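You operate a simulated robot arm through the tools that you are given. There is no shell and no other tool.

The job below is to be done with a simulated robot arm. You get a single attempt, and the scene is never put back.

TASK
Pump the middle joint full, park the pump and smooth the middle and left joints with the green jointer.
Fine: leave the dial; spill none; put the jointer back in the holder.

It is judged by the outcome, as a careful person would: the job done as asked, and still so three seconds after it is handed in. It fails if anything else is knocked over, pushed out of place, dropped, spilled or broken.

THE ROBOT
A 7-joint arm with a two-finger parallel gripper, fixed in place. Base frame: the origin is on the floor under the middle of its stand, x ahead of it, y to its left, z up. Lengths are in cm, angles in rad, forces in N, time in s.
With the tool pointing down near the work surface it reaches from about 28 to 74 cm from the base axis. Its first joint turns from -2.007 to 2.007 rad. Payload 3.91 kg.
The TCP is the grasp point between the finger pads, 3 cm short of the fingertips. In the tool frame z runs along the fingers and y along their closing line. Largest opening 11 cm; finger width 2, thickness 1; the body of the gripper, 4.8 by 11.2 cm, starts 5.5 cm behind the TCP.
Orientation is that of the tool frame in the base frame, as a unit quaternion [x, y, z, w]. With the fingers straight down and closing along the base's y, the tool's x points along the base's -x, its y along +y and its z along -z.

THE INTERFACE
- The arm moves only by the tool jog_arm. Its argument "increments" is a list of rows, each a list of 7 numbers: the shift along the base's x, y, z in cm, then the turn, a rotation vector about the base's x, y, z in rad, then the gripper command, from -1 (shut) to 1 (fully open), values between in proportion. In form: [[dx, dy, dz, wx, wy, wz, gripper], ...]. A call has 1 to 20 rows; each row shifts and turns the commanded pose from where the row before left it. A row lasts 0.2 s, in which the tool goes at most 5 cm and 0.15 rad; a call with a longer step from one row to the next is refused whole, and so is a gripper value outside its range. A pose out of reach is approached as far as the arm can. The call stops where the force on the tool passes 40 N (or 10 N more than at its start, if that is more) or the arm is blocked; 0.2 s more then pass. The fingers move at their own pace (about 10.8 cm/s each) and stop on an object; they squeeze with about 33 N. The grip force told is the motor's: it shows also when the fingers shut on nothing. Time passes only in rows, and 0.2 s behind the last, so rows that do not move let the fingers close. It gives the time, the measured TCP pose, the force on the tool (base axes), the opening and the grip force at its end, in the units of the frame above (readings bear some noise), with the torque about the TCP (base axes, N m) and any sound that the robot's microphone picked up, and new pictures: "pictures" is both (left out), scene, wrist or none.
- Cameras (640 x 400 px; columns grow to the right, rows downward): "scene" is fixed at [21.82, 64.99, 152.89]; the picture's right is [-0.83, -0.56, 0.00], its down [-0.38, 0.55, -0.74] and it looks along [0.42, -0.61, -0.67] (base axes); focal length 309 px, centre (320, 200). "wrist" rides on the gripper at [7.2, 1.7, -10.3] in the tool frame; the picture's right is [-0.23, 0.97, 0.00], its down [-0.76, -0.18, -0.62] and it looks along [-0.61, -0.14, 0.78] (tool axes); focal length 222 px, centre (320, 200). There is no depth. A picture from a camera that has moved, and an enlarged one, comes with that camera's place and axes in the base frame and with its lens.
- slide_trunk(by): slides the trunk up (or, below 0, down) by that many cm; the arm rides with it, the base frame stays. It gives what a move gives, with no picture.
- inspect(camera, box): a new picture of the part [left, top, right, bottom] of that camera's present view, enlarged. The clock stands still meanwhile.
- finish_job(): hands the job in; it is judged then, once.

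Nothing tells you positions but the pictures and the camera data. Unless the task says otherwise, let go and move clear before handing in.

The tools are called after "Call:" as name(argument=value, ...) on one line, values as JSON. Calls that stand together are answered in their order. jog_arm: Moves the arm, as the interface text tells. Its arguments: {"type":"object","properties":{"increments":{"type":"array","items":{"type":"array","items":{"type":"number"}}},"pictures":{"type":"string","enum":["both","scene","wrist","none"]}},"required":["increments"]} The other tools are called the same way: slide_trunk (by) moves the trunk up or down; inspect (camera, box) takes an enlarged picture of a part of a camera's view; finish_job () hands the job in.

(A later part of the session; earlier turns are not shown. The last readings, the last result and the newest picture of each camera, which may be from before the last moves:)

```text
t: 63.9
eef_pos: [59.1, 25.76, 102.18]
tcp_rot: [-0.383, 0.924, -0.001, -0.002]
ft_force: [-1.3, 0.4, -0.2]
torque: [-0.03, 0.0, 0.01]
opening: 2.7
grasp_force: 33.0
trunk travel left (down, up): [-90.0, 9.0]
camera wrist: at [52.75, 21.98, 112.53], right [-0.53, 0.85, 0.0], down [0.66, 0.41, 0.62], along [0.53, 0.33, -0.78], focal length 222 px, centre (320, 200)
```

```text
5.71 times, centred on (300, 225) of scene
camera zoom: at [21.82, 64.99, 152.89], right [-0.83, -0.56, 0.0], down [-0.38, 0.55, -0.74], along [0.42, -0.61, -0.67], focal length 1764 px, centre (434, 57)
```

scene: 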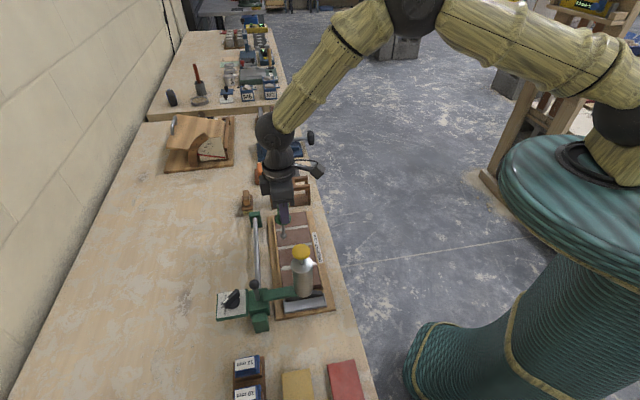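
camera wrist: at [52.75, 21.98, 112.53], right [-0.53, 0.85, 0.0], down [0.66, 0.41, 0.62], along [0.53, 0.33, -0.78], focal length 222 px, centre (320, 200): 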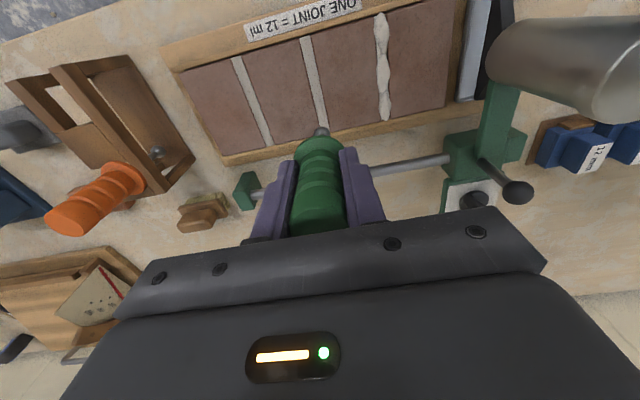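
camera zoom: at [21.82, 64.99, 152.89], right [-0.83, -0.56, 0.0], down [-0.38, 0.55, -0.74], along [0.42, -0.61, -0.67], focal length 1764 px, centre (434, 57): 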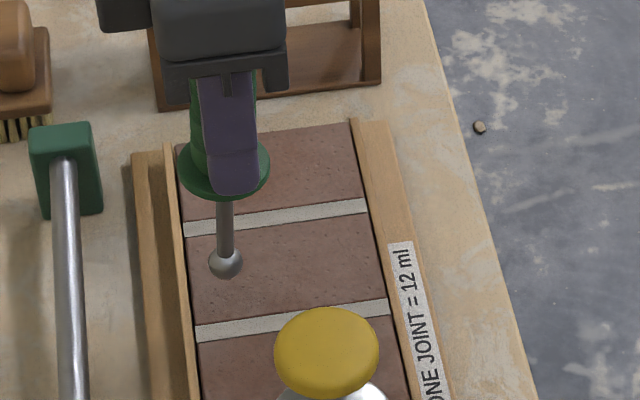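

The middle joint is smooth along its full length. The jointer has tilted slightly in the grip (tip ~0.8 cm toward the wall), which I'll account for. Moving over to the robot-side end of the left joint.

Call:
jog_arm(increments=[[-2.36, -0.03, 0.2, 0, 0, 0, -1], [-2.36, -0.03, 0, 0, 0, 0, -1], [-2.36, -0.03, 0, 0, 0, 0, -1], [-2.36, -0.03, 0, 0, 0, 0, -1], [0, 0, 0, 0, 0, 0, -1], [0, 0, 0, 0, 0, 0, -1]])

Call:
inspect(camera="wrist", box=[250, 20, 390, 145])

Call:
inspect(camera="scene", box=[270, 210, 340, 290])

```text
t: 65.3
eef_pos: [49.38, 25.6, 102.34]
tcp_rot: [-0.383, 0.924, -0.001, 0.001]
ft_force: [0.4, -0.2, -1.1]
torque: [0.01, 0.01, 0.02]
opening: 2.7
grasp_force: 32.9
trunk travel left (down, up): [-90.0, 9.0]
camera wrist: at [43.01, 21.79, 112.7], right [-0.53, 0.85, 0.0], down [0.66, 0.41, 0.62], along [0.53, 0.33, -0.78], focal length 222 px, centre (320, 200)
```

scene: 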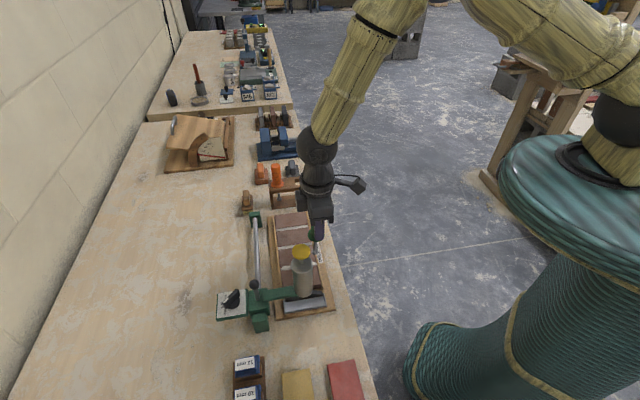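
wrist: 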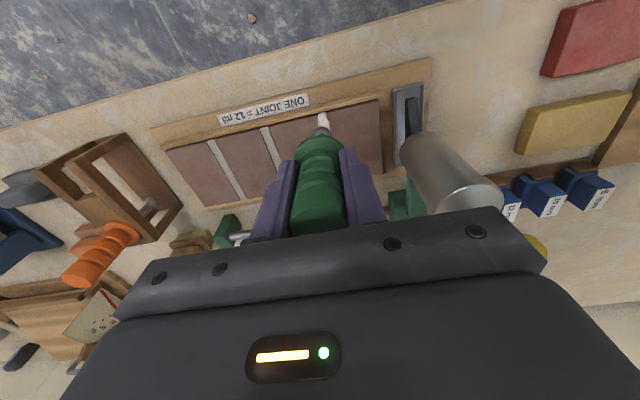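

```text
3.20 times, centred on (320, 82) of wrist
camera zoom: at [43.01, 21.79, 112.7], right [-0.53, 0.85, 0.0], down [0.66, 0.41, 0.62], along [0.53, 0.33, -0.78], focal length 711 px, centre (320, 576)
```

zoom: 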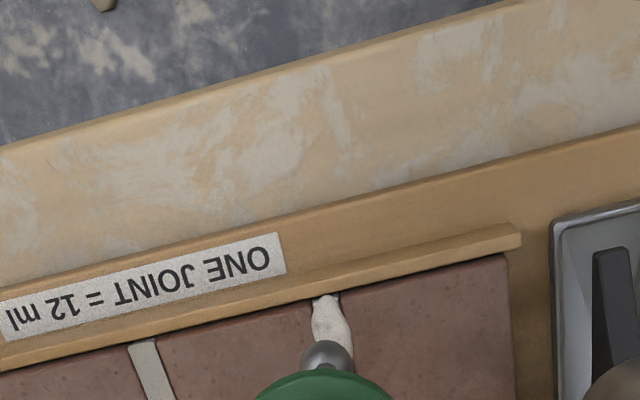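

```text
5.00 times, centred on (305, 250) of scene
camera zoom: at [21.82, 64.99, 152.89], right [-0.83, -0.56, 0.0], down [-0.38, 0.55, -0.74], along [0.42, -0.61, -0.67], focal length 1543 px, centre (395, -50)
```

zoom: 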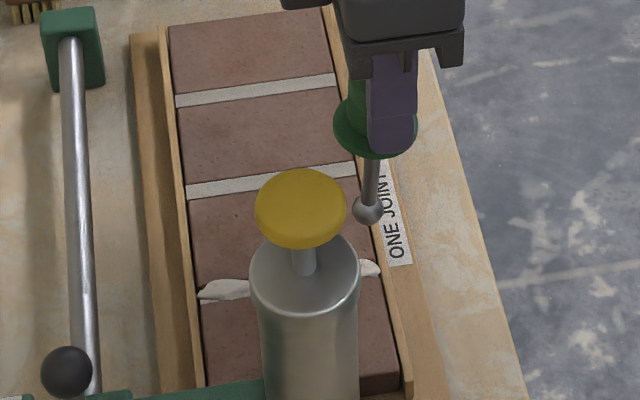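

Call:
jog_arm(increments=[[0.2, 0.2, -1, 0, 0, 0, -1], [0, 0, -1, 0, 0, 0, -1], [0, 0, -0.8, 0, 0, 0, -1], [0, 0, -0.3, 0, 0, 0, -1], [0, 0, 0, 0, 0, 0, -1]], pictures="none")

Call:
inspect(camera="wrist", box=[270, 80, 370, 150])

Call:
inspect(camera="scene", box=[285, 230, 335, 275])

```text
t: 66.5
eef_pos: [49.76, 26.09, 99.12]
tcp_rot: [-0.382, 0.924, 0.0, 0.0]
ft_force: [0.0, 0.4, -1.7]
torque: [-0.01, 0.01, -0.01]
opening: 2.69
grasp_force: 33.0
trunk travel left (down, up): [-90.0, 9.0]
```

```text
5.71 times, centred on (320, 115) of wrist
camera zoom: at [43.3, 22.17, 109.65], right [-0.53, 0.85, 0.0], down [0.66, 0.41, 0.62], along [0.53, 0.33, -0.78], focal length 1269 px, centre (320, 686)
```

zoom: 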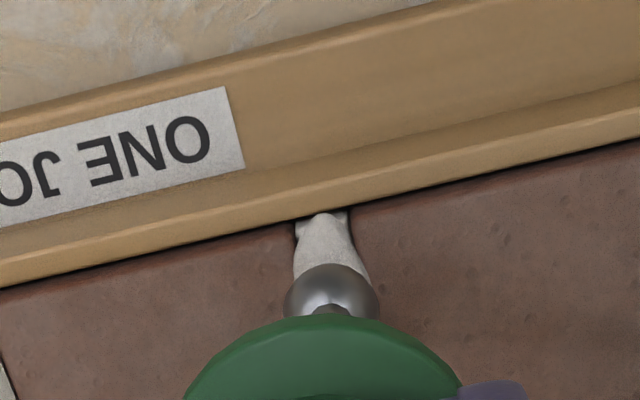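

```text
8.89 times, centred on (310, 252) of scene
camera zoom: at [21.82, 64.99, 152.89], right [-0.83, -0.56, 0.0], down [-0.38, 0.55, -0.74], along [0.42, -0.61, -0.67], focal length 2744 px, centre (409, -267)
```

zoom: 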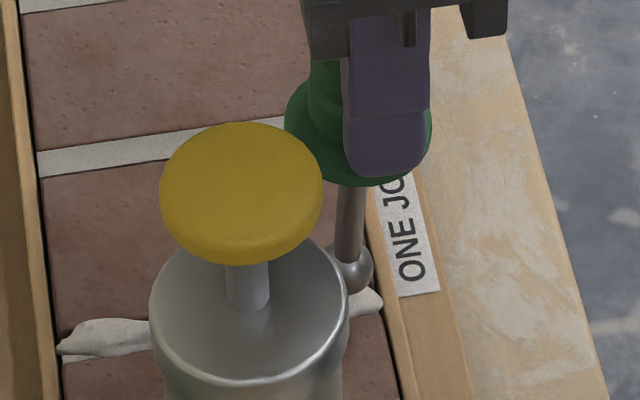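

Call:
jog_arm(increments=[[-0.42, -0.28, 0, 0, 0, 0, -1], [0, 0, -0.3, 0, 0, 0, -1], [0, 0, -0.1, 0, 0, 0, -1], [0, 0, -0.1, 0, 0, 0, -1], [0, 0, -0.1, 0, 0, 0, -1]], pictures="none")

Call:
inspect(camera="wrist", box=[270, 80, 370, 150])

```text
t: 67.7
eef_pos: [49.14, 25.63, 98.58]
tcp_rot: [-0.383, 0.924, 0.0, 0.0]
ft_force: [0.9, 0.6, -1.9]
torque: [0.02, 0.0, 0.0]
opening: 2.71
grasp_force: 32.4
trunk travel left (down, up): [-90.0, 9.0]
```

```text
5.71 times, centred on (320, 115) of wrist
camera zoom: at [42.82, 21.79, 108.98], right [-0.53, 0.85, 0.0], down [0.66, 0.41, 0.62], along [0.53, 0.33, -0.78], focal length 1269 px, centre (320, 686)
```

zoom: 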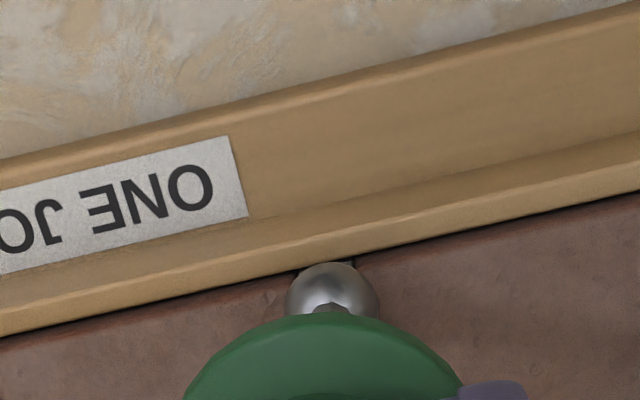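

Call:
jog_arm(increments=[[0, 0, -0.1, 0, 0, 0, -1], [0, 0, -0.1, 0, 0, 0, -1], [0, 0, -0.1, 0, 0, 0, -1]], pictures="none")

```text
t: 68.5
eef_pos: [49.23, 25.51, 98.3]
tcp_rot: [-0.383, 0.924, 0.0, 0.001]
ft_force: [0.2, -0.6, 7.2]
torque: [0.16, 0.11, 0.02]
opening: 2.72
grasp_force: 32.5
trunk travel left (down, up): [-90.0, 9.0]
```

Contact at 7 N. Pressing a touch more and stroking toward the wall side along the left joint.

Call:
jog_arm(increments=[[0, 0, -0.1, 0, 0, 0, -1], [0.25, 0.25, -0.02, 0, 0, 0, -1], [0.25, 0.25, -0.02, 0, 0, 0, -1], [0.25, 0.25, -0.02, 0, 0, 0, -1], [0.25, 0.25, -0.02, 0, 0, 0, -1], [0.25, 0.25, -0.02, 0, 0, 0, -1], [0.25, 0.25, -0.02, 0, 0, 0, -1]], pictures="none")

Call:
inspect(camera="wrist", box=[250, 40, 390, 150])

Call:
inspect(camera="scene", box=[270, 210, 340, 290])

```text
t: 70.1
eef_pos: [50.58, 27.02, 98.2]
tcp_rot: [-0.383, 0.924, 0.0, 0.0]
ft_force: [-3.2, -6.6, 13.9]
torque: [-0.33, 0.52, 0.0]
opening: 2.73
grasp_force: 33.0
trunk travel left (down, up): [-90.0, 9.0]
```

```text
3.64 times, centred on (320, 95) of wrist
camera zoom: at [44.27, 23.19, 108.65], right [-0.53, 0.85, 0.0], down [0.66, 0.41, 0.62], along [0.53, 0.33, -0.78], focal length 808 px, centre (320, 582)
```

zoom: 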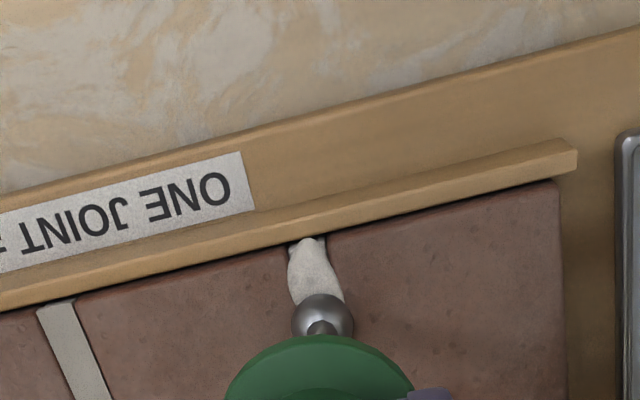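

```text
5.00 times, centred on (305, 250) of scene
camera zoom: at [21.82, 64.99, 152.89], right [-0.83, -0.56, 0.0], down [-0.38, 0.55, -0.74], along [0.42, -0.61, -0.67], focal length 1543 px, centre (395, -50)
```

zoom: 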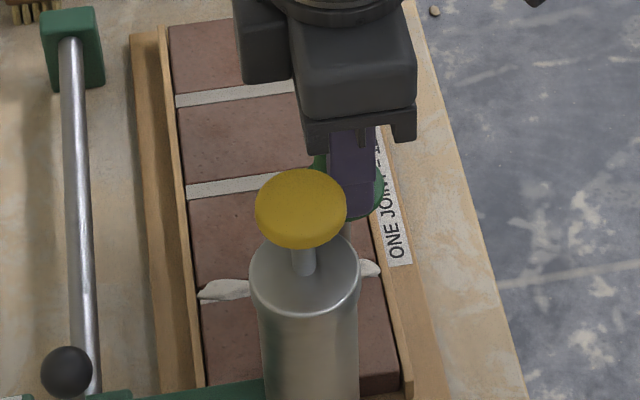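

Call:
jog_arm(increments=[[0.25, 0.25, 0, 0, 0, 0, -1], [0.25, 0.25, 0, 0, 0, 0, -1], [0.25, 0.25, 0, 0, 0, 0, -1], [0.25, 0.25, 0, 0, 0, 0, -1], [0.25, 0.25, 0, 0, 0, 0, -1]], pictures="none")

Call:
inspect(camera="wrist", box=[250, 40, 390, 150])

```text
t: 71.3
eef_pos: [52.09, 28.36, 98.21]
tcp_rot: [-0.383, 0.924, 0.001, 0.001]
ft_force: [-0.3, -5.9, 5.1]
torque: [-0.63, -0.1, -0.02]
opening: 2.72
grasp_force: 33.3
trunk travel left (down, up): [-90.0, 9.0]
```

```text
3.64 times, centred on (320, 95) of wrist
camera zoom: at [45.59, 24.49, 108.63], right [-0.53, 0.85, 0.0], down [0.66, 0.41, 0.62], along [0.53, 0.33, -0.78], focal length 808 px, centre (320, 582)
```

zoom: 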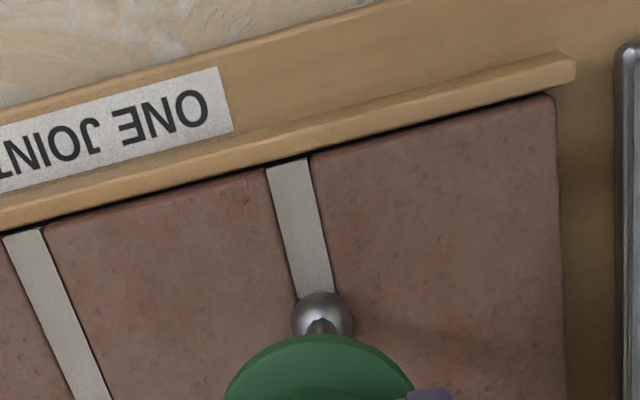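

First stretch smooth. Pressing slightly more and continuing.

Call:
jog_arm(increments=[[0, 0, -0.08, 0, 0, 0, -1], [0.25, 0.25, -0.02, 0, 0, 0, -1], [0.25, 0.25, -0.02, 0, 0, 0, -1], [0.25, 0.25, -0.01, 0, 0, 0, -1], [0.25, 0.25, -0.01, 0, 0, 0, -1], [0.25, 0.25, -0.01, 0, 0, 0, -1], [0.25, 0.25, -0.01, 0, 0, 0, -1]], pictures="none")

Call:
inspect(camera="wrist", box=[250, 30, 390, 150])

Call:
inspect(camera="scene", box=[260, 200, 340, 310])

```text
t: 72.9
eef_pos: [53.41, 29.91, 98.03]
tcp_rot: [-0.382, 0.924, 0.001, 0.001]
ft_force: [-5.8, -1.9, 12.6]
torque: [-0.44, 0.51, -0.06]
opening: 2.68
grasp_force: 33.0
trunk travel left (down, up): [-90.0, 9.0]
```

```text
3.33 times, centred on (320, 90) of wrist
camera zoom: at [47.1, 25.99, 108.43], right [-0.53, 0.85, 0.0], down [0.66, 0.41, 0.62], along [0.53, 0.33, -0.78], focal length 740 px, centre (320, 567)
```

zoom: 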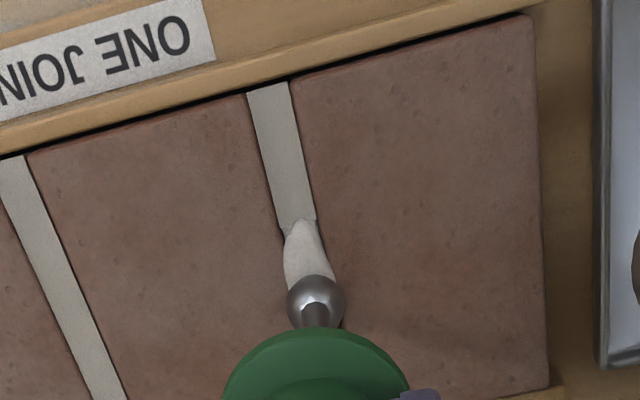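

```text
3.64 times, centred on (300, 255) of scene
camera zoom: at [21.82, 64.99, 152.89], right [-0.83, -0.56, 0.0], down [-0.38, 0.55, -0.74], along [0.42, -0.61, -0.67], focal length 1122 px, centre (393, 0)
```

zoom: 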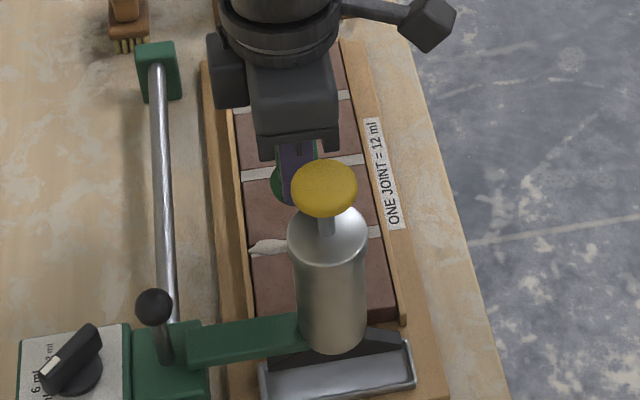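

Call:
jog_arm(increments=[[0.25, 0.25, -0.01, 0, 0, 0, -1], [0.25, 0.25, -0.01, 0, 0, 0, -1], [0.25, 0.25, -0.01, 0, 0, 0, -1], [0.25, 0.25, -0.01, 0, 0, 0, -1], [0.25, 0.25, -0.01, 0, 0, 0, -1], [0.25, 0.25, -0.01, 0, 0, 0, -1]], pictures="none")

Call:
inspect(camera="wrist", box=[250, 30, 390, 150])

Call:
inspect(camera="scene", box=[260, 200, 340, 310])

```text
t: 74.3
eef_pos: [54.91, 31.29, 97.93]
tcp_rot: [-0.383, 0.924, -0.001, 0.0]
ft_force: [-6.2, -4.6, 18.3]
torque: [-0.63, 0.74, 0.03]
opening: 2.71
grasp_force: 32.9
trunk travel left (down, up): [-90.0, 9.0]
```

```text
3.33 times, centred on (320, 90) of wrist
camera zoom: at [48.53, 27.47, 108.42], right [-0.53, 0.85, 0.0], down [0.66, 0.41, 0.63], along [0.53, 0.33, -0.78], focal length 740 px, centre (320, 567)
```

zoom: 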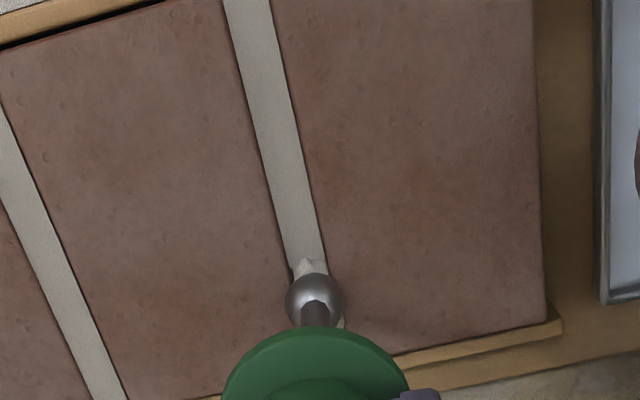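

```text
3.64 times, centred on (300, 255) of scene
camera zoom: at [21.82, 64.99, 152.89], right [-0.83, -0.56, 0.0], down [-0.38, 0.55, -0.74], along [0.42, -0.61, -0.67], focal length 1122 px, centre (393, 0)
```

zoom: 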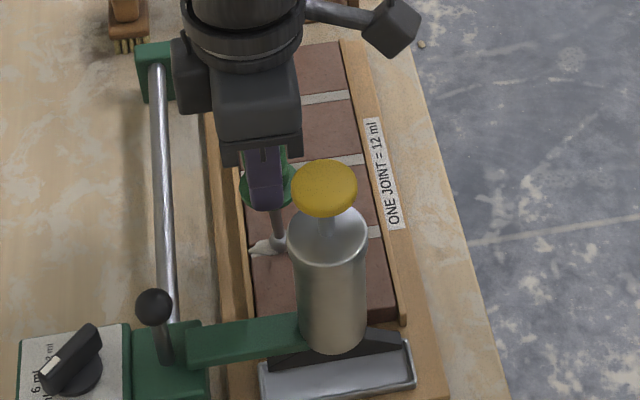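

Call:
jog_arm(increments=[[0.25, 0.25, 0.03, 0, 0, 0, -1], [0.25, 0.25, 0, 0, 0, 0, -1], [0.25, 0.25, 0, 0, 0, 0, -1], [0.25, 0.25, 0, 0, 0, 0, -1], [0.2, 0.2, 0, 0, 0, 0, -1]], pictures="none")

Call:
inspect(camera="wrist", box=[250, 30, 390, 150])

Call:
inspect(camera="scene", box=[260, 210, 320, 290])

```text
t: 75.5
eef_pos: [56.15, 32.57, 97.98]
tcp_rot: [-0.382, 0.924, 0.0, 0.001]
ft_force: [-1.7, -6.5, 12.9]
torque: [-0.56, 0.36, 0.03]
opening: 2.72
grasp_force: 33.3
trunk travel left (down, up): [-90.0, 9.0]
```

```text
3.33 times, centred on (320, 90) of wrist
camera zoom: at [49.77, 28.7, 108.42], right [-0.53, 0.85, 0.0], down [0.66, 0.41, 0.63], along [0.53, 0.33, -0.78], focal length 740 px, centre (320, 567)
```

zoom: 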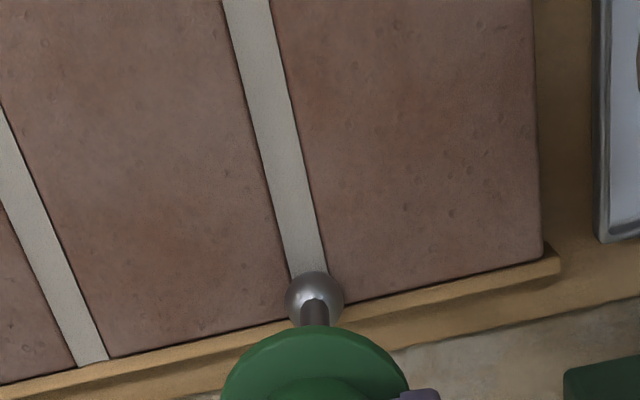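

```text
5.00 times, centred on (290, 250) of scene
camera zoom: at [21.82, 64.99, 152.89], right [-0.83, -0.56, 0.0], down [-0.38, 0.55, -0.74], along [0.42, -0.61, -0.67], focal length 1543 px, centre (470, -50)
```

zoom: 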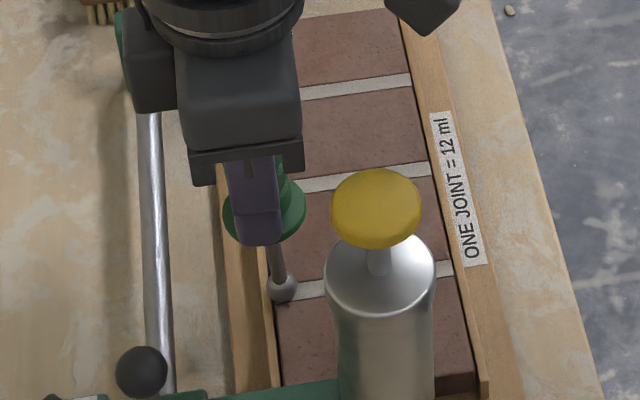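

The left joint is now smooth to its end as well. Lifting straight up and checking everything.

Call:
jog_arm(increments=[[0, 0, 0.5, 0, 0, 0, -1], [0, 0, 1.5, 0, 0, 0, -1], [0, 0, 3, 0, 0, 0, -1], [0, 0, 3, 0, 0, 0, -1], [0, 0, 1.5, 0, 0, 0, -1], [0, 0, 0, 0, 0, 0, -1]])

Call:
inspect(camera="wrist", box=[180, 20, 460, 195])

Call:
inspect(camera="scene", box=[250, 190, 340, 310])

Call:
inspect(camera="wrist", box=[260, 90, 380, 240])

```text
t: 76.9
eef_pos: [56.28, 32.77, 107.45]
tcp_rot: [-0.383, 0.924, 0.0, 0.001]
ft_force: [0.3, -0.1, -1.2]
torque: [-0.01, 0.01, 0.0]
opening: 2.71
grasp_force: 32.5
trunk travel left (down, up): [-90.0, 9.0]
camera wrist: at [49.87, 28.98, 117.8], right [-0.53, 0.85, 0.0], down [0.66, 0.41, 0.62], along [0.53, 0.33, -0.78], focal length 222 px, centre (320, 200)
```

scene: 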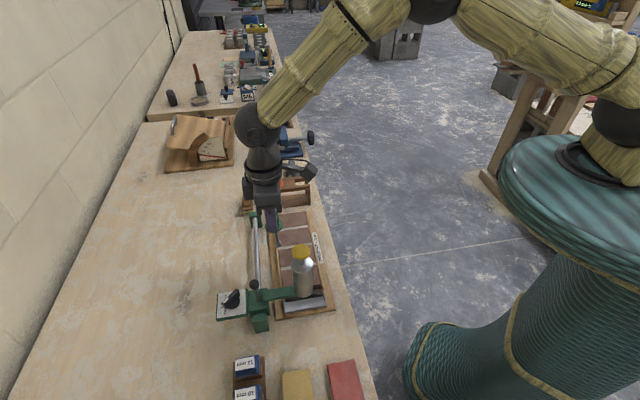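
wrist: 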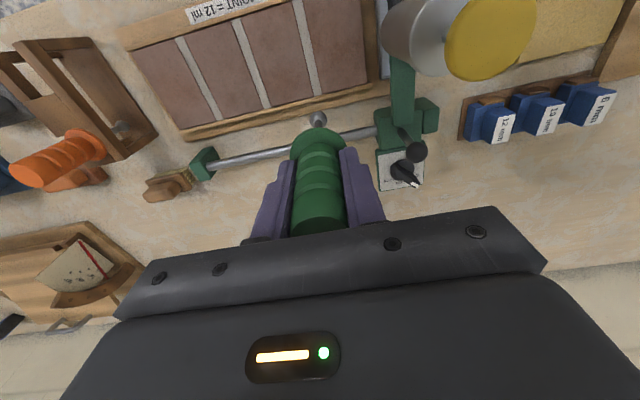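

```text
2.29 times, centred on (320, 108) of wrist
camera zoom: at [49.87, 28.98, 117.8], right [-0.53, 0.85, 0.0], down [0.66, 0.41, 0.62], along [0.53, 0.33, -0.78], focal length 508 px, centre (320, 411)
```

zoom: 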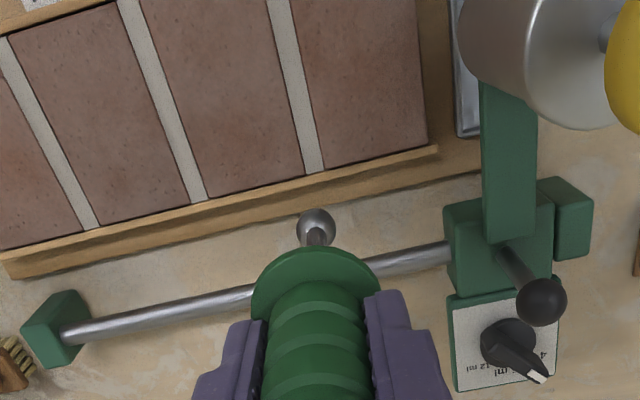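

```text
3.33 times, centred on (295, 250) of scene
camera zoom: at [21.82, 64.99, 152.89], right [-0.83, -0.56, 0.0], down [-0.38, 0.55, -0.74], along [0.42, -0.61, -0.67], focal length 1029 px, centre (403, 33)
```

zoom: 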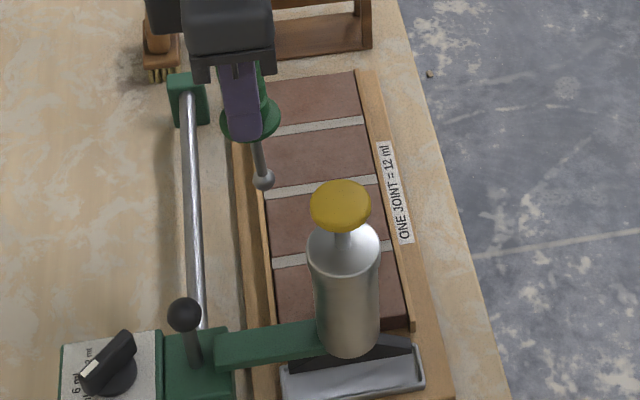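

```text
2.67 times, centred on (320, 165) of wrist
camera zoom: at [49.87, 28.98, 117.8], right [-0.53, 0.85, 0.0], down [0.66, 0.41, 0.62], along [0.53, 0.33, -0.78], focal length 592 px, centre (320, 293)
```

zoom: 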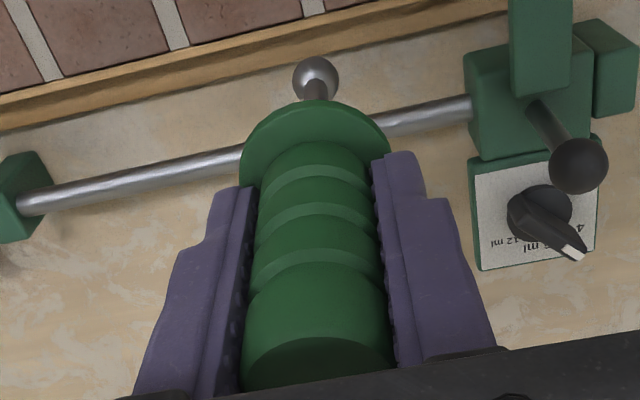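

All three joints are smooth, the pump is parked and the dial still reads 4 ml. The jointer is tipped about 3° in the grip; I'll rotate the tool slightly to make it vertical again and carry it back above its slot.

Call:
jog_arm(increments=[[0, 0, 1, 0.017, -0.017, 0, -1], [0, 0, 1, 0.016, -0.016, 0, -1], [1.864, -3.727, 0, 0, 0, 0, -1], [1.864, -3.727, 0, 0, 0, 0, -1], [1.864, -3.727, 0, 0, 0, 0, -1], [1.864, -3.727, 0, 0, 0, 0, -1], [1.864, -3.727, 0, 0, 0, 0, -1], [1.865, -3.727, 0, 0, 0, 0, -1], [1.865, -3.727, 0, 0, 0, 0, -1], [0, 0, 0, 0, 0, 0, -1], [0, 0, 0, 0, 0, 0, -1]])

Call:
inspect(camera="scene", box=[250, 110, 330, 210])

Call:
inspect(camera="wrist", box=[240, 30, 400, 170])

```text
t: 79.3
eef_pos: [69.22, 6.52, 109.43]
tcp_rot: [-0.382, 0.924, 0.009, 0.022]
ft_force: [-0.3, 0.3, -0.5]
torque: [0.03, -0.02, -0.02]
opening: 2.69
grasp_force: 33.2
trunk travel left (down, up): [-90.0, 9.0]
camera wrist: at [62.45, 2.38, 119.55], right [-0.53, 0.85, 0.01], down [0.64, 0.39, 0.66], along [0.55, 0.35, -0.75], focal length 222 px, centre (320, 200)
```

scene: 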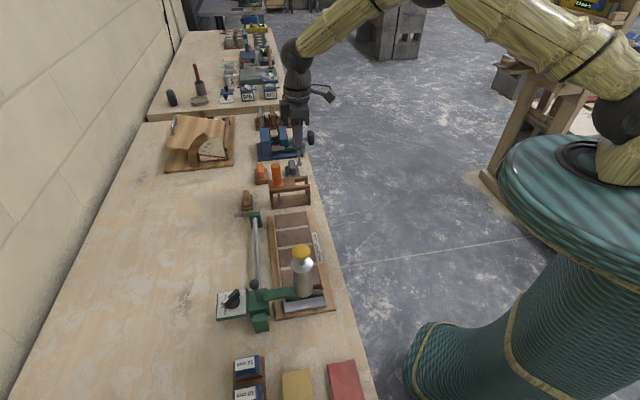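
wrist: 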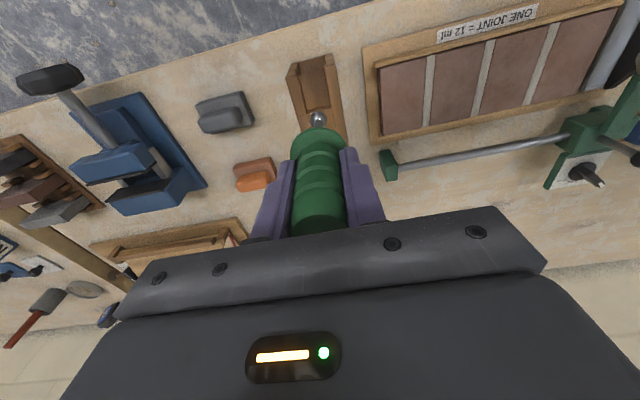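

```text
4.00 times, centred on (290, 160) of scene
camera zoom: at [21.82, 64.99, 152.89], right [-0.83, -0.56, 0.0], down [-0.38, 0.55, -0.74], along [0.42, -0.61, -0.67], focal length 1235 px, centre (440, 360)
```

zoom: 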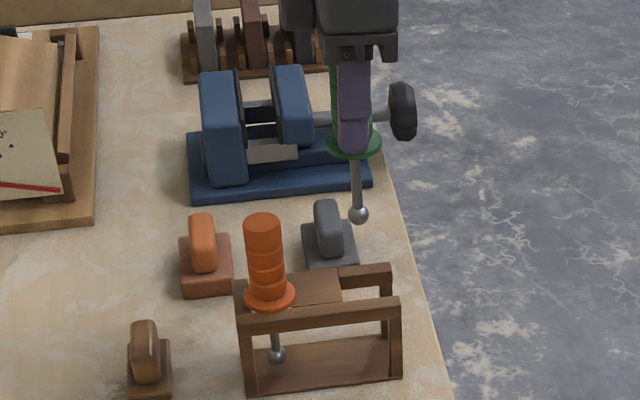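

```text
2.86 times, centred on (320, 100) of wrist
camera zoom: at [62.45, 2.38, 119.55], right [-0.53, 0.85, 0.01], down [0.64, 0.39, 0.66], along [0.55, 0.35, -0.75], focal length 635 px, centre (320, 486)
```

zoom: 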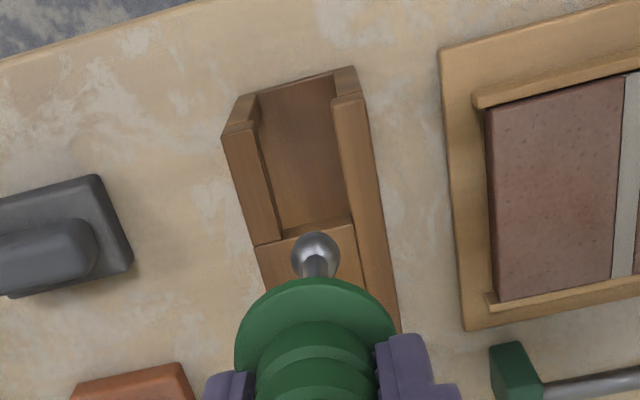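

The jointer is vertical again and above its slot. Lowering until the ball is just above the rails, then checking alignment.

Call:
jog_arm(increments=[[0, 0, -2, 0, 0, 0, -1], [0, 0, -2, 0, 0, 0, -1], [0, 0, -1.5, 0, 0, 0, -1], [0, 0, 0, 0, 0, 0, -1]], pictures="none")

Call:
inspect(camera="scene", box=[260, 140, 330, 210])

Call:
inspect(camera="wrist", box=[250, 50, 390, 170])

```text
t: 80.3
eef_pos: [69.34, 6.49, 103.8]
tcp_rot: [-0.382, 0.924, 0.008, 0.022]
ft_force: [0.8, 0.9, -1.1]
torque: [0.01, 0.0, -0.02]
opening: 2.7
grasp_force: 33.2
trunk travel left (down, up): [-90.0, 9.0]
```

```text
5.71 times, centred on (295, 175) of scene
camera zoom: at [21.82, 64.99, 152.89], right [-0.83, -0.56, 0.0], down [-0.38, 0.55, -0.74], along [0.42, -0.61, -0.67], focal length 1764 px, centre (463, 343)
```

zoom: 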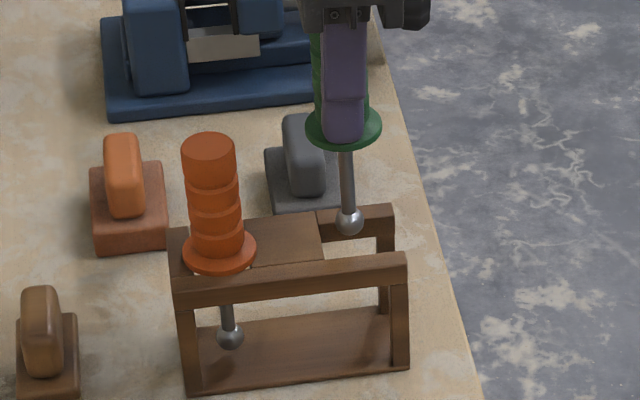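

```text
3.33 times, centred on (320, 110) of wrist
camera zoom: at [62.58, 2.34, 113.87], right [-0.53, 0.85, 0.01], down [0.64, 0.39, 0.66], along [0.55, 0.35, -0.75], focal length 740 px, centre (320, 500)
```

zoom: 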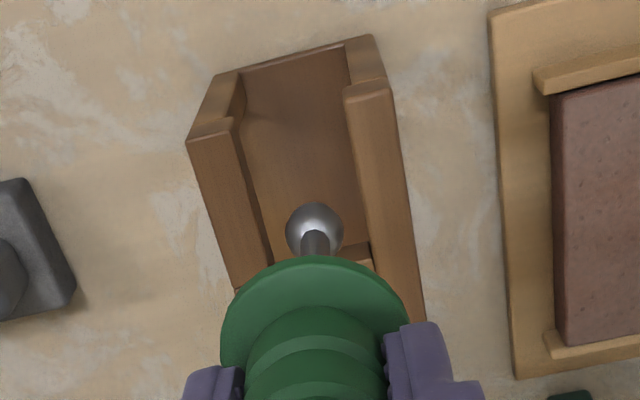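

The ball is centred over the slot. Lowering the jointer into it.

Call:
jog_arm(increments=[[0, 0, -1.5, 0, 0, 0, -1], [0, 0, -1.5, 0, 0, 0, -1], [0, 0, -1.5, 0, 0, 0, -1], [0, 0, -1, 0, 0, 0, -1], [0, 0, -0.5, 0, 0, 0, -1], [0, 0, 0, 0, 0, 0, -1]], pictures="none")

Call:
inspect(camera="scene", box=[260, 140, 330, 210])

Call:
inspect(camera="wrist", box=[250, 70, 390, 190])

```text
t: 81.7
eef_pos: [69.29, 6.44, 97.87]
tcp_rot: [-0.383, 0.923, 0.009, 0.021]
ft_force: [0.9, 0.6, -0.8]
torque: [-0.02, 0.01, -0.02]
opening: 2.71
grasp_force: 33.5
trunk travel left (down, up): [-90.0, 9.0]
```

```text
5.71 times, centred on (295, 175) of scene
camera zoom: at [21.82, 64.99, 152.89], right [-0.83, -0.56, 0.0], down [-0.38, 0.55, -0.74], along [0.42, -0.61, -0.67], focal length 1764 px, centre (463, 343)
```

zoom: 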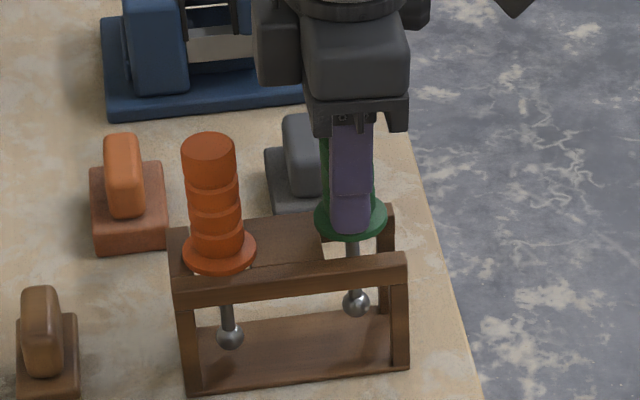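

```text
3.33 times, centred on (320, 130) of wrist
camera zoom: at [62.55, 2.2, 107.98], right [-0.53, 0.85, 0.01], down [0.64, 0.39, 0.66], along [0.55, 0.35, -0.75], focal length 740 px, centre (320, 433)
```

zoom: 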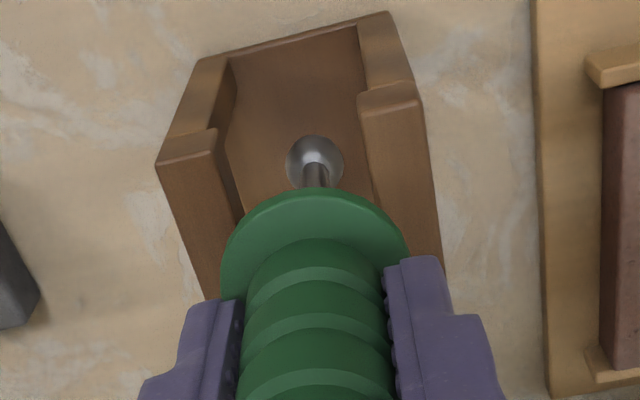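

Call:
jog_arm(increments=[[0, 0, -0.5, 0, 0, 0, -1], [0, 0, -0.4, 0, 0, 0, -1], [0, 0, -0.2, 0, 0, 0, -1], [0, 0, -0.2, 0, 0, 0, -1]], pictures="none")

Call:
inspect(camera="scene", box=[275, 160, 320, 205])

```text
t: 82.7
eef_pos: [69.27, 6.63, 96.62]
tcp_rot: [-0.382, 0.924, 0.009, 0.023]
ft_force: [0.0, -0.9, 3.5]
torque: [0.12, 0.0, 0.01]
opening: 2.69
grasp_force: 32.7
trunk travel left (down, up): [-90.0, 9.0]
```

```text
8.89 times, centred on (298, 182) of scene
camera zoom: at [21.82, 64.99, 152.89], right [-0.83, -0.56, 0.0], down [-0.38, 0.55, -0.74], along [0.42, -0.61, -0.67], focal length 2744 px, centre (520, 356)
```

zoom: 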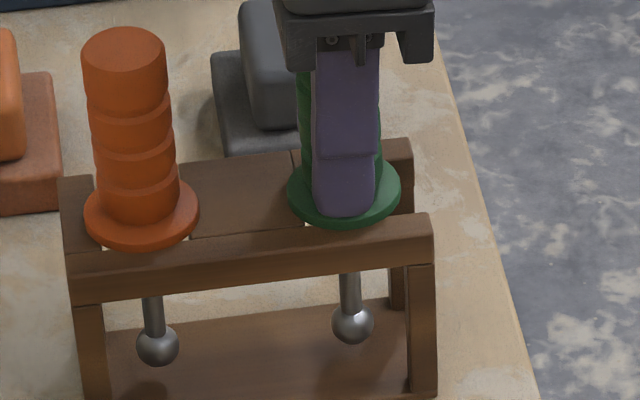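

Call:
jog_arm(increments=[[0, 0, -0.1, 0, 0, 0, -1], [0, 0, 0, 0, 0, 0, -1]], pictures="none")

Call:
inspect(camera="scene", box=[285, 165, 315, 190])

Call:
inspect(camera="wrist", box=[250, 70, 390, 190])

```text
t: 83.3
eef_pos: [69.29, 6.42, 96.66]
tcp_rot: [-0.384, 0.923, 0.009, 0.022]
ft_force: [2.2, -1.3, 9.3]
torque: [0.11, -0.14, -0.04]
opening: 2.7
grasp_force: 32.4
trunk travel left (down, up): [-90.0, 9.0]
```

```text
16.00 times, centred on (300, 178) of scene
camera zoom: at [21.82, 64.99, 152.89], right [-0.83, -0.56, 0.0], down [-0.38, 0.55, -0.74], along [0.42, -0.61, -0.67], focal length 4939 px, centre (640, 560)
```

zoom: 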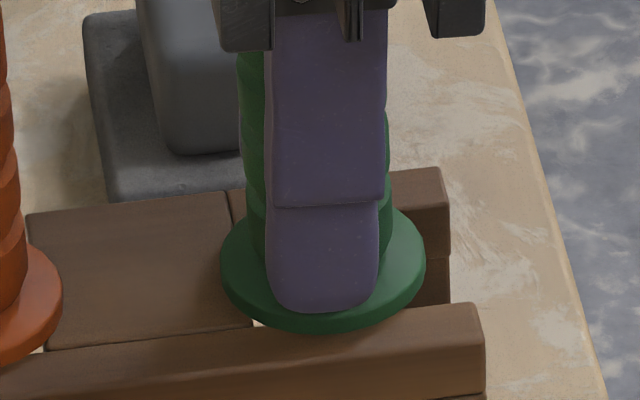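

```text
3.33 times, centred on (320, 130) of wrist
camera zoom: at [62.53, 2.32, 106.65], right [-0.53, 0.85, 0.01], down [0.64, 0.39, 0.66], along [0.56, 0.35, -0.75], focal length 740 px, centre (320, 433)
```

zoom: 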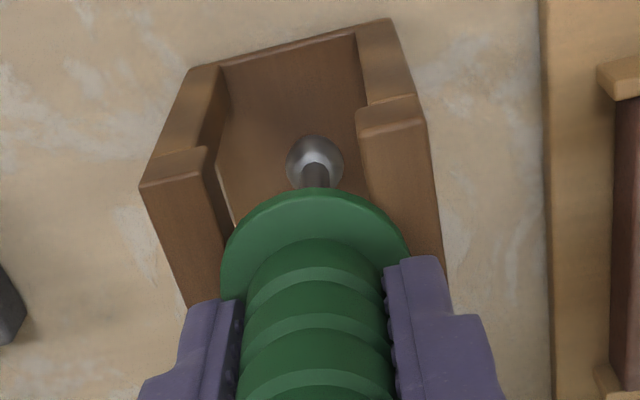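

The flange rests on both rails, centred. I'll ease off the pressure and open the fingers gently.

Call:
jog_arm(increments=[[0, 0, 0.1, 0, 0, 0, -1], [0, 0, 0, 0, 0, 0, -0.45], [0, 0, 0, 0, 0, 0, -0.3], [0, 0, 0, 0, 0, 0, -0.1], [0, 0, 0, 0, 0, 0, 0.09], [0, 0, 0, 0, 0, 0, 0.09], [0, 0, 0, 0, 0, 0, 0.09]], pictures="wrist")

Call:
inspect(camera="scene", box=[275, 155, 320, 205])

Call:
inspect(camera="wrist", box=[230, 70, 410, 230])

```text
t: 84.9
eef_pos: [69.18, 6.57, 96.47]
tcp_rot: [-0.383, 0.924, 0.009, 0.021]
ft_force: [-0.3, -1.0, 0.2]
torque: [-0.01, -0.01, 0.03]
opening: 6.01
grasp_force: 0.2
trunk travel left (down, up): [-90.0, 9.0]
camera wrist: at [62.48, 2.29, 106.6], right [-0.53, 0.85, 0.01], down [0.64, 0.39, 0.66], along [0.55, 0.35, -0.75], focal length 222 px, centre (320, 200)
```

wrist: 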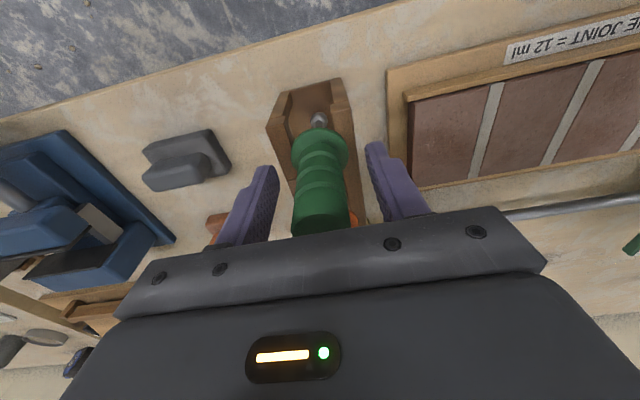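

```text
8.00 times, centred on (298, 180) of scene
camera zoom: at [21.82, 64.99, 152.89], right [-0.83, -0.56, 0.0], down [-0.38, 0.55, -0.74], along [0.42, -0.61, -0.67], focal length 2470 px, centre (500, 360)
```

zoom: 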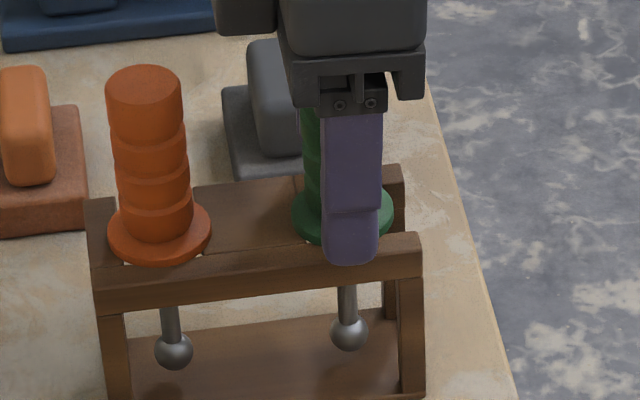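

```text
2.50 times, centred on (320, 150) of wrist
camera zoom: at [62.48, 2.29, 106.6], right [-0.53, 0.85, 0.01], down [0.64, 0.39, 0.66], along [0.55, 0.35, -0.75], focal length 555 px, centre (320, 325)
```

zoom: 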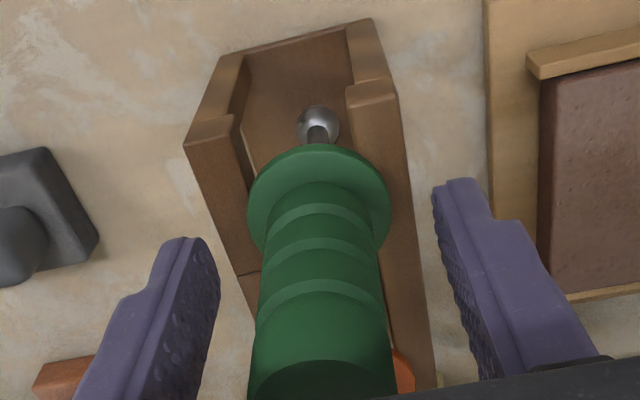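

The jointer stands by its flange in the holder. Rising straight up clear of it.

Call:
jog_arm(increments=[[0, 0, 1.5, 0, 0, 0, 0.09], [0, 0, 3, 0, 0, 0, 0.09], [0, 0, 4, 0, 0, 0, 0.09], [0, 0, 4, 0, 0, 0, 0.09], [0, 0, 4, -0.017, 0.017, 0, 0.09], [0, 0, 3, -0.016, 0.016, 0, 0.09]])

Call:
inspect(camera="scene", box=[268, 155, 318, 210])

Call:
inspect(camera="wrist", box=[240, 30, 420, 160])

Call:
inspect(camera="scene", box=[205, 195, 345, 340])

```text
t: 86.3
eef_pos: [69.07, 6.5, 115.99]
tcp_rot: [-0.383, 0.924, 0.001, 0.001]
ft_force: [-0.3, 0.2, -0.5]
torque: [-0.05, -0.02, 0.0]
opening: 6.01
grasp_force: 0.0
trunk travel left (down, up): [-90.0, 9.0]
camera wrist: at [62.77, 2.75, 126.42], right [-0.53, 0.85, 0.0], down [0.66, 0.41, 0.62], along [0.53, 0.33, -0.78], focal length 222 px, centre (320, 200)
```

scene: 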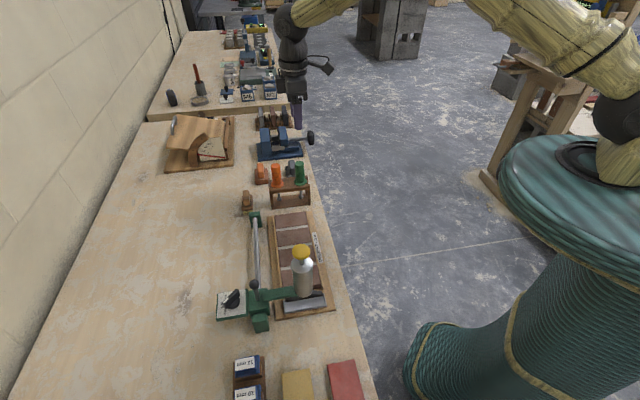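
wrist: 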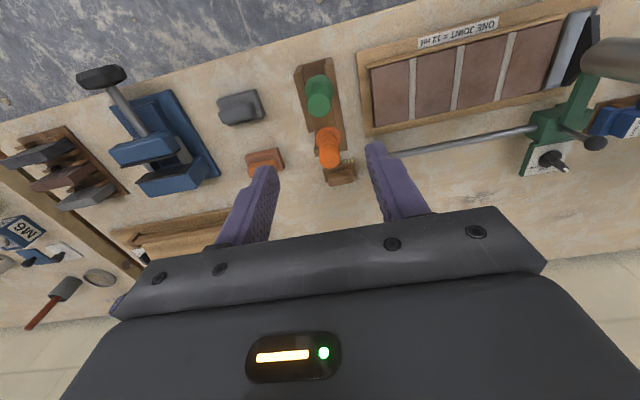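

```text
7.27 times, centred on (293, 182) of scene
camera zoom: at [21.82, 64.99, 152.89], right [-0.83, -0.56, 0.0], down [-0.38, 0.55, -0.74], along [0.42, -0.61, -0.67], focal length 2245 px, centre (516, 327)
```

zoom: 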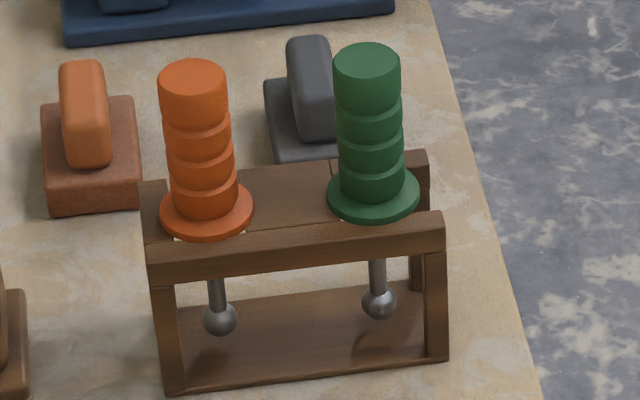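

```text
3.08 times, centred on (330, 95) of wrist
camera zoom: at [62.77, 2.75, 126.42], right [-0.53, 0.85, 0.0], down [0.66, 0.41, 0.62], along [0.53, 0.33, -0.78], focal length 684 px, centre (289, 523)
```

zoom: 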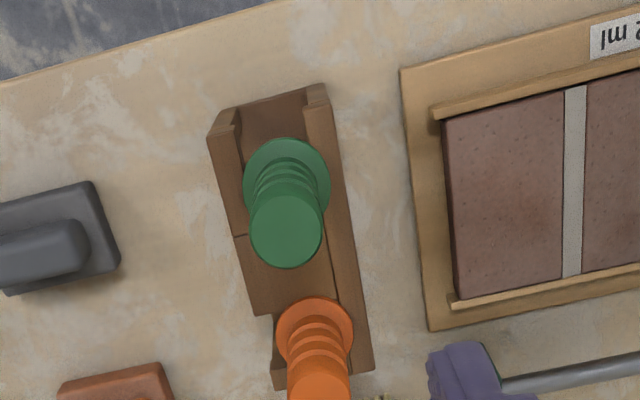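

```text
2.76 times, centred on (275, 268) of scene
camera zoom: at [21.82, 64.99, 152.89], right [-0.83, -0.56, 0.0], down [-0.38, 0.55, -0.74], along [0.42, -0.61, -0.67], focal length 852 px, centre (444, 14)
```

zoom: 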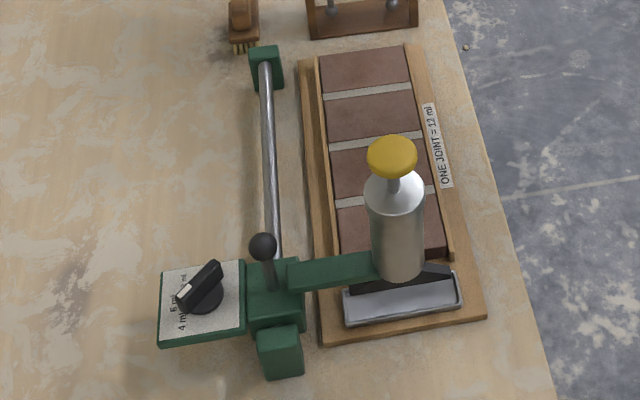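

Everything looks in place. I'll take a close look at the joints and move the arm clear before handing in.

Call:
inspect(camera="wrist", box=[360, 10, 600, 140])

Call:
jog_arm(increments=[[-2, 0.5, 1.5, 0, 0, 0, 0.09], [-3, 1, 1.5, 0, 0, 0, 0.09], [-4, 1.5, 1.5, 0, 0, 0, 0.09], [-4, 1.5, 1.5, 0, 0, 0, 0.09], [-4, 1.5, 1, 0, 0, 0, 0.09], [0, 0, 0, 0, 0, 0, 0.09], [0, 0, 0, 0, 0, 0, 0.09], [0, 0, 0, 0, 0, 0, 0.09]])

Call:
inspect(camera="wrist", box=[200, 20, 520, 200])

Call:
inspect(camera="scene", box=[265, 205, 335, 285])

```text
2.67 times, centred on (480, 75) of wrist
camera zoom: at [62.77, 2.75, 126.42], right [-0.53, 0.85, 0.0], down [0.66, 0.41, 0.62], along [0.53, 0.33, -0.78], focal length 592 px, centre (-107, 533)
```

zoom: 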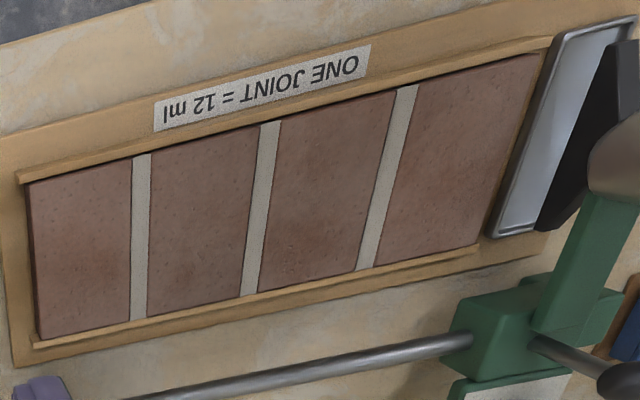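

```text
t: 88.1
eef_pos: [52.34, 12.56, 122.9]
tcp_rot: [-0.383, 0.924, 0.001, 0.0]
ft_force: [1.1, 0.1, 0.2]
torque: [-0.01, 0.03, 0.0]
opening: 6.01
grasp_force: 0.1
trunk travel left (down, up): [-90.0, 9.0]
camera wrist: at [45.98, 8.75, 133.37], right [-0.53, 0.85, 0.0], down [0.66, 0.41, 0.62], along [0.53, 0.33, -0.78], focal length 222 px, centre (320, 200)
```

scene: 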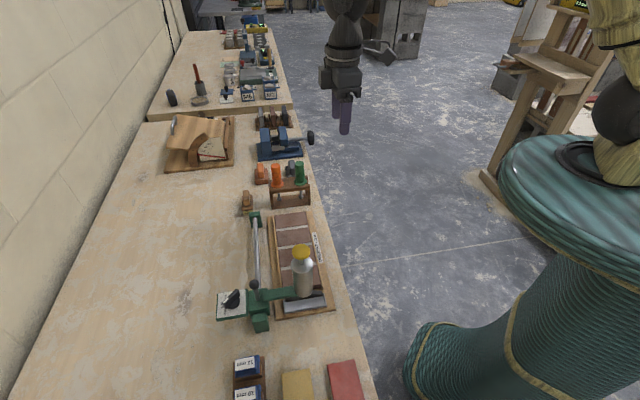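
wrist: 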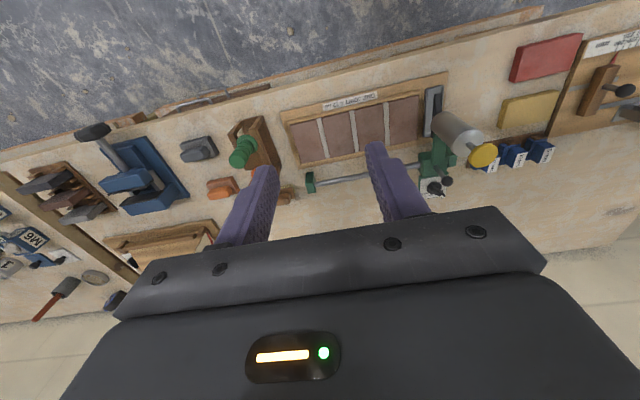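

```text
2.00 times, centred on (360, 110) of wrist
camera zoom: at [45.98, 8.75, 133.37], right [-0.53, 0.85, 0.0], down [0.66, 0.41, 0.62], along [0.53, 0.33, -0.78], focal length 444 px, centre (240, 380)
```

zoom: 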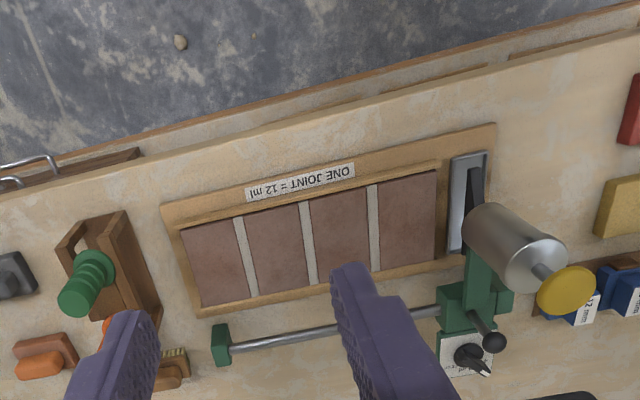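

```text
5.00 times, centred on (300, 245) of scene
camera zoom: at [21.82, 64.99, 152.89], right [-0.83, -0.56, 0.0], down [-0.38, 0.55, -0.74], along [0.42, -0.61, -0.67], focal length 1543 px, centre (420, -25)
```

zoom: 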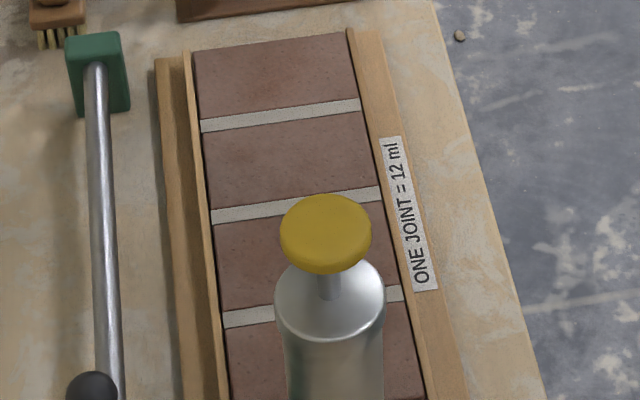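

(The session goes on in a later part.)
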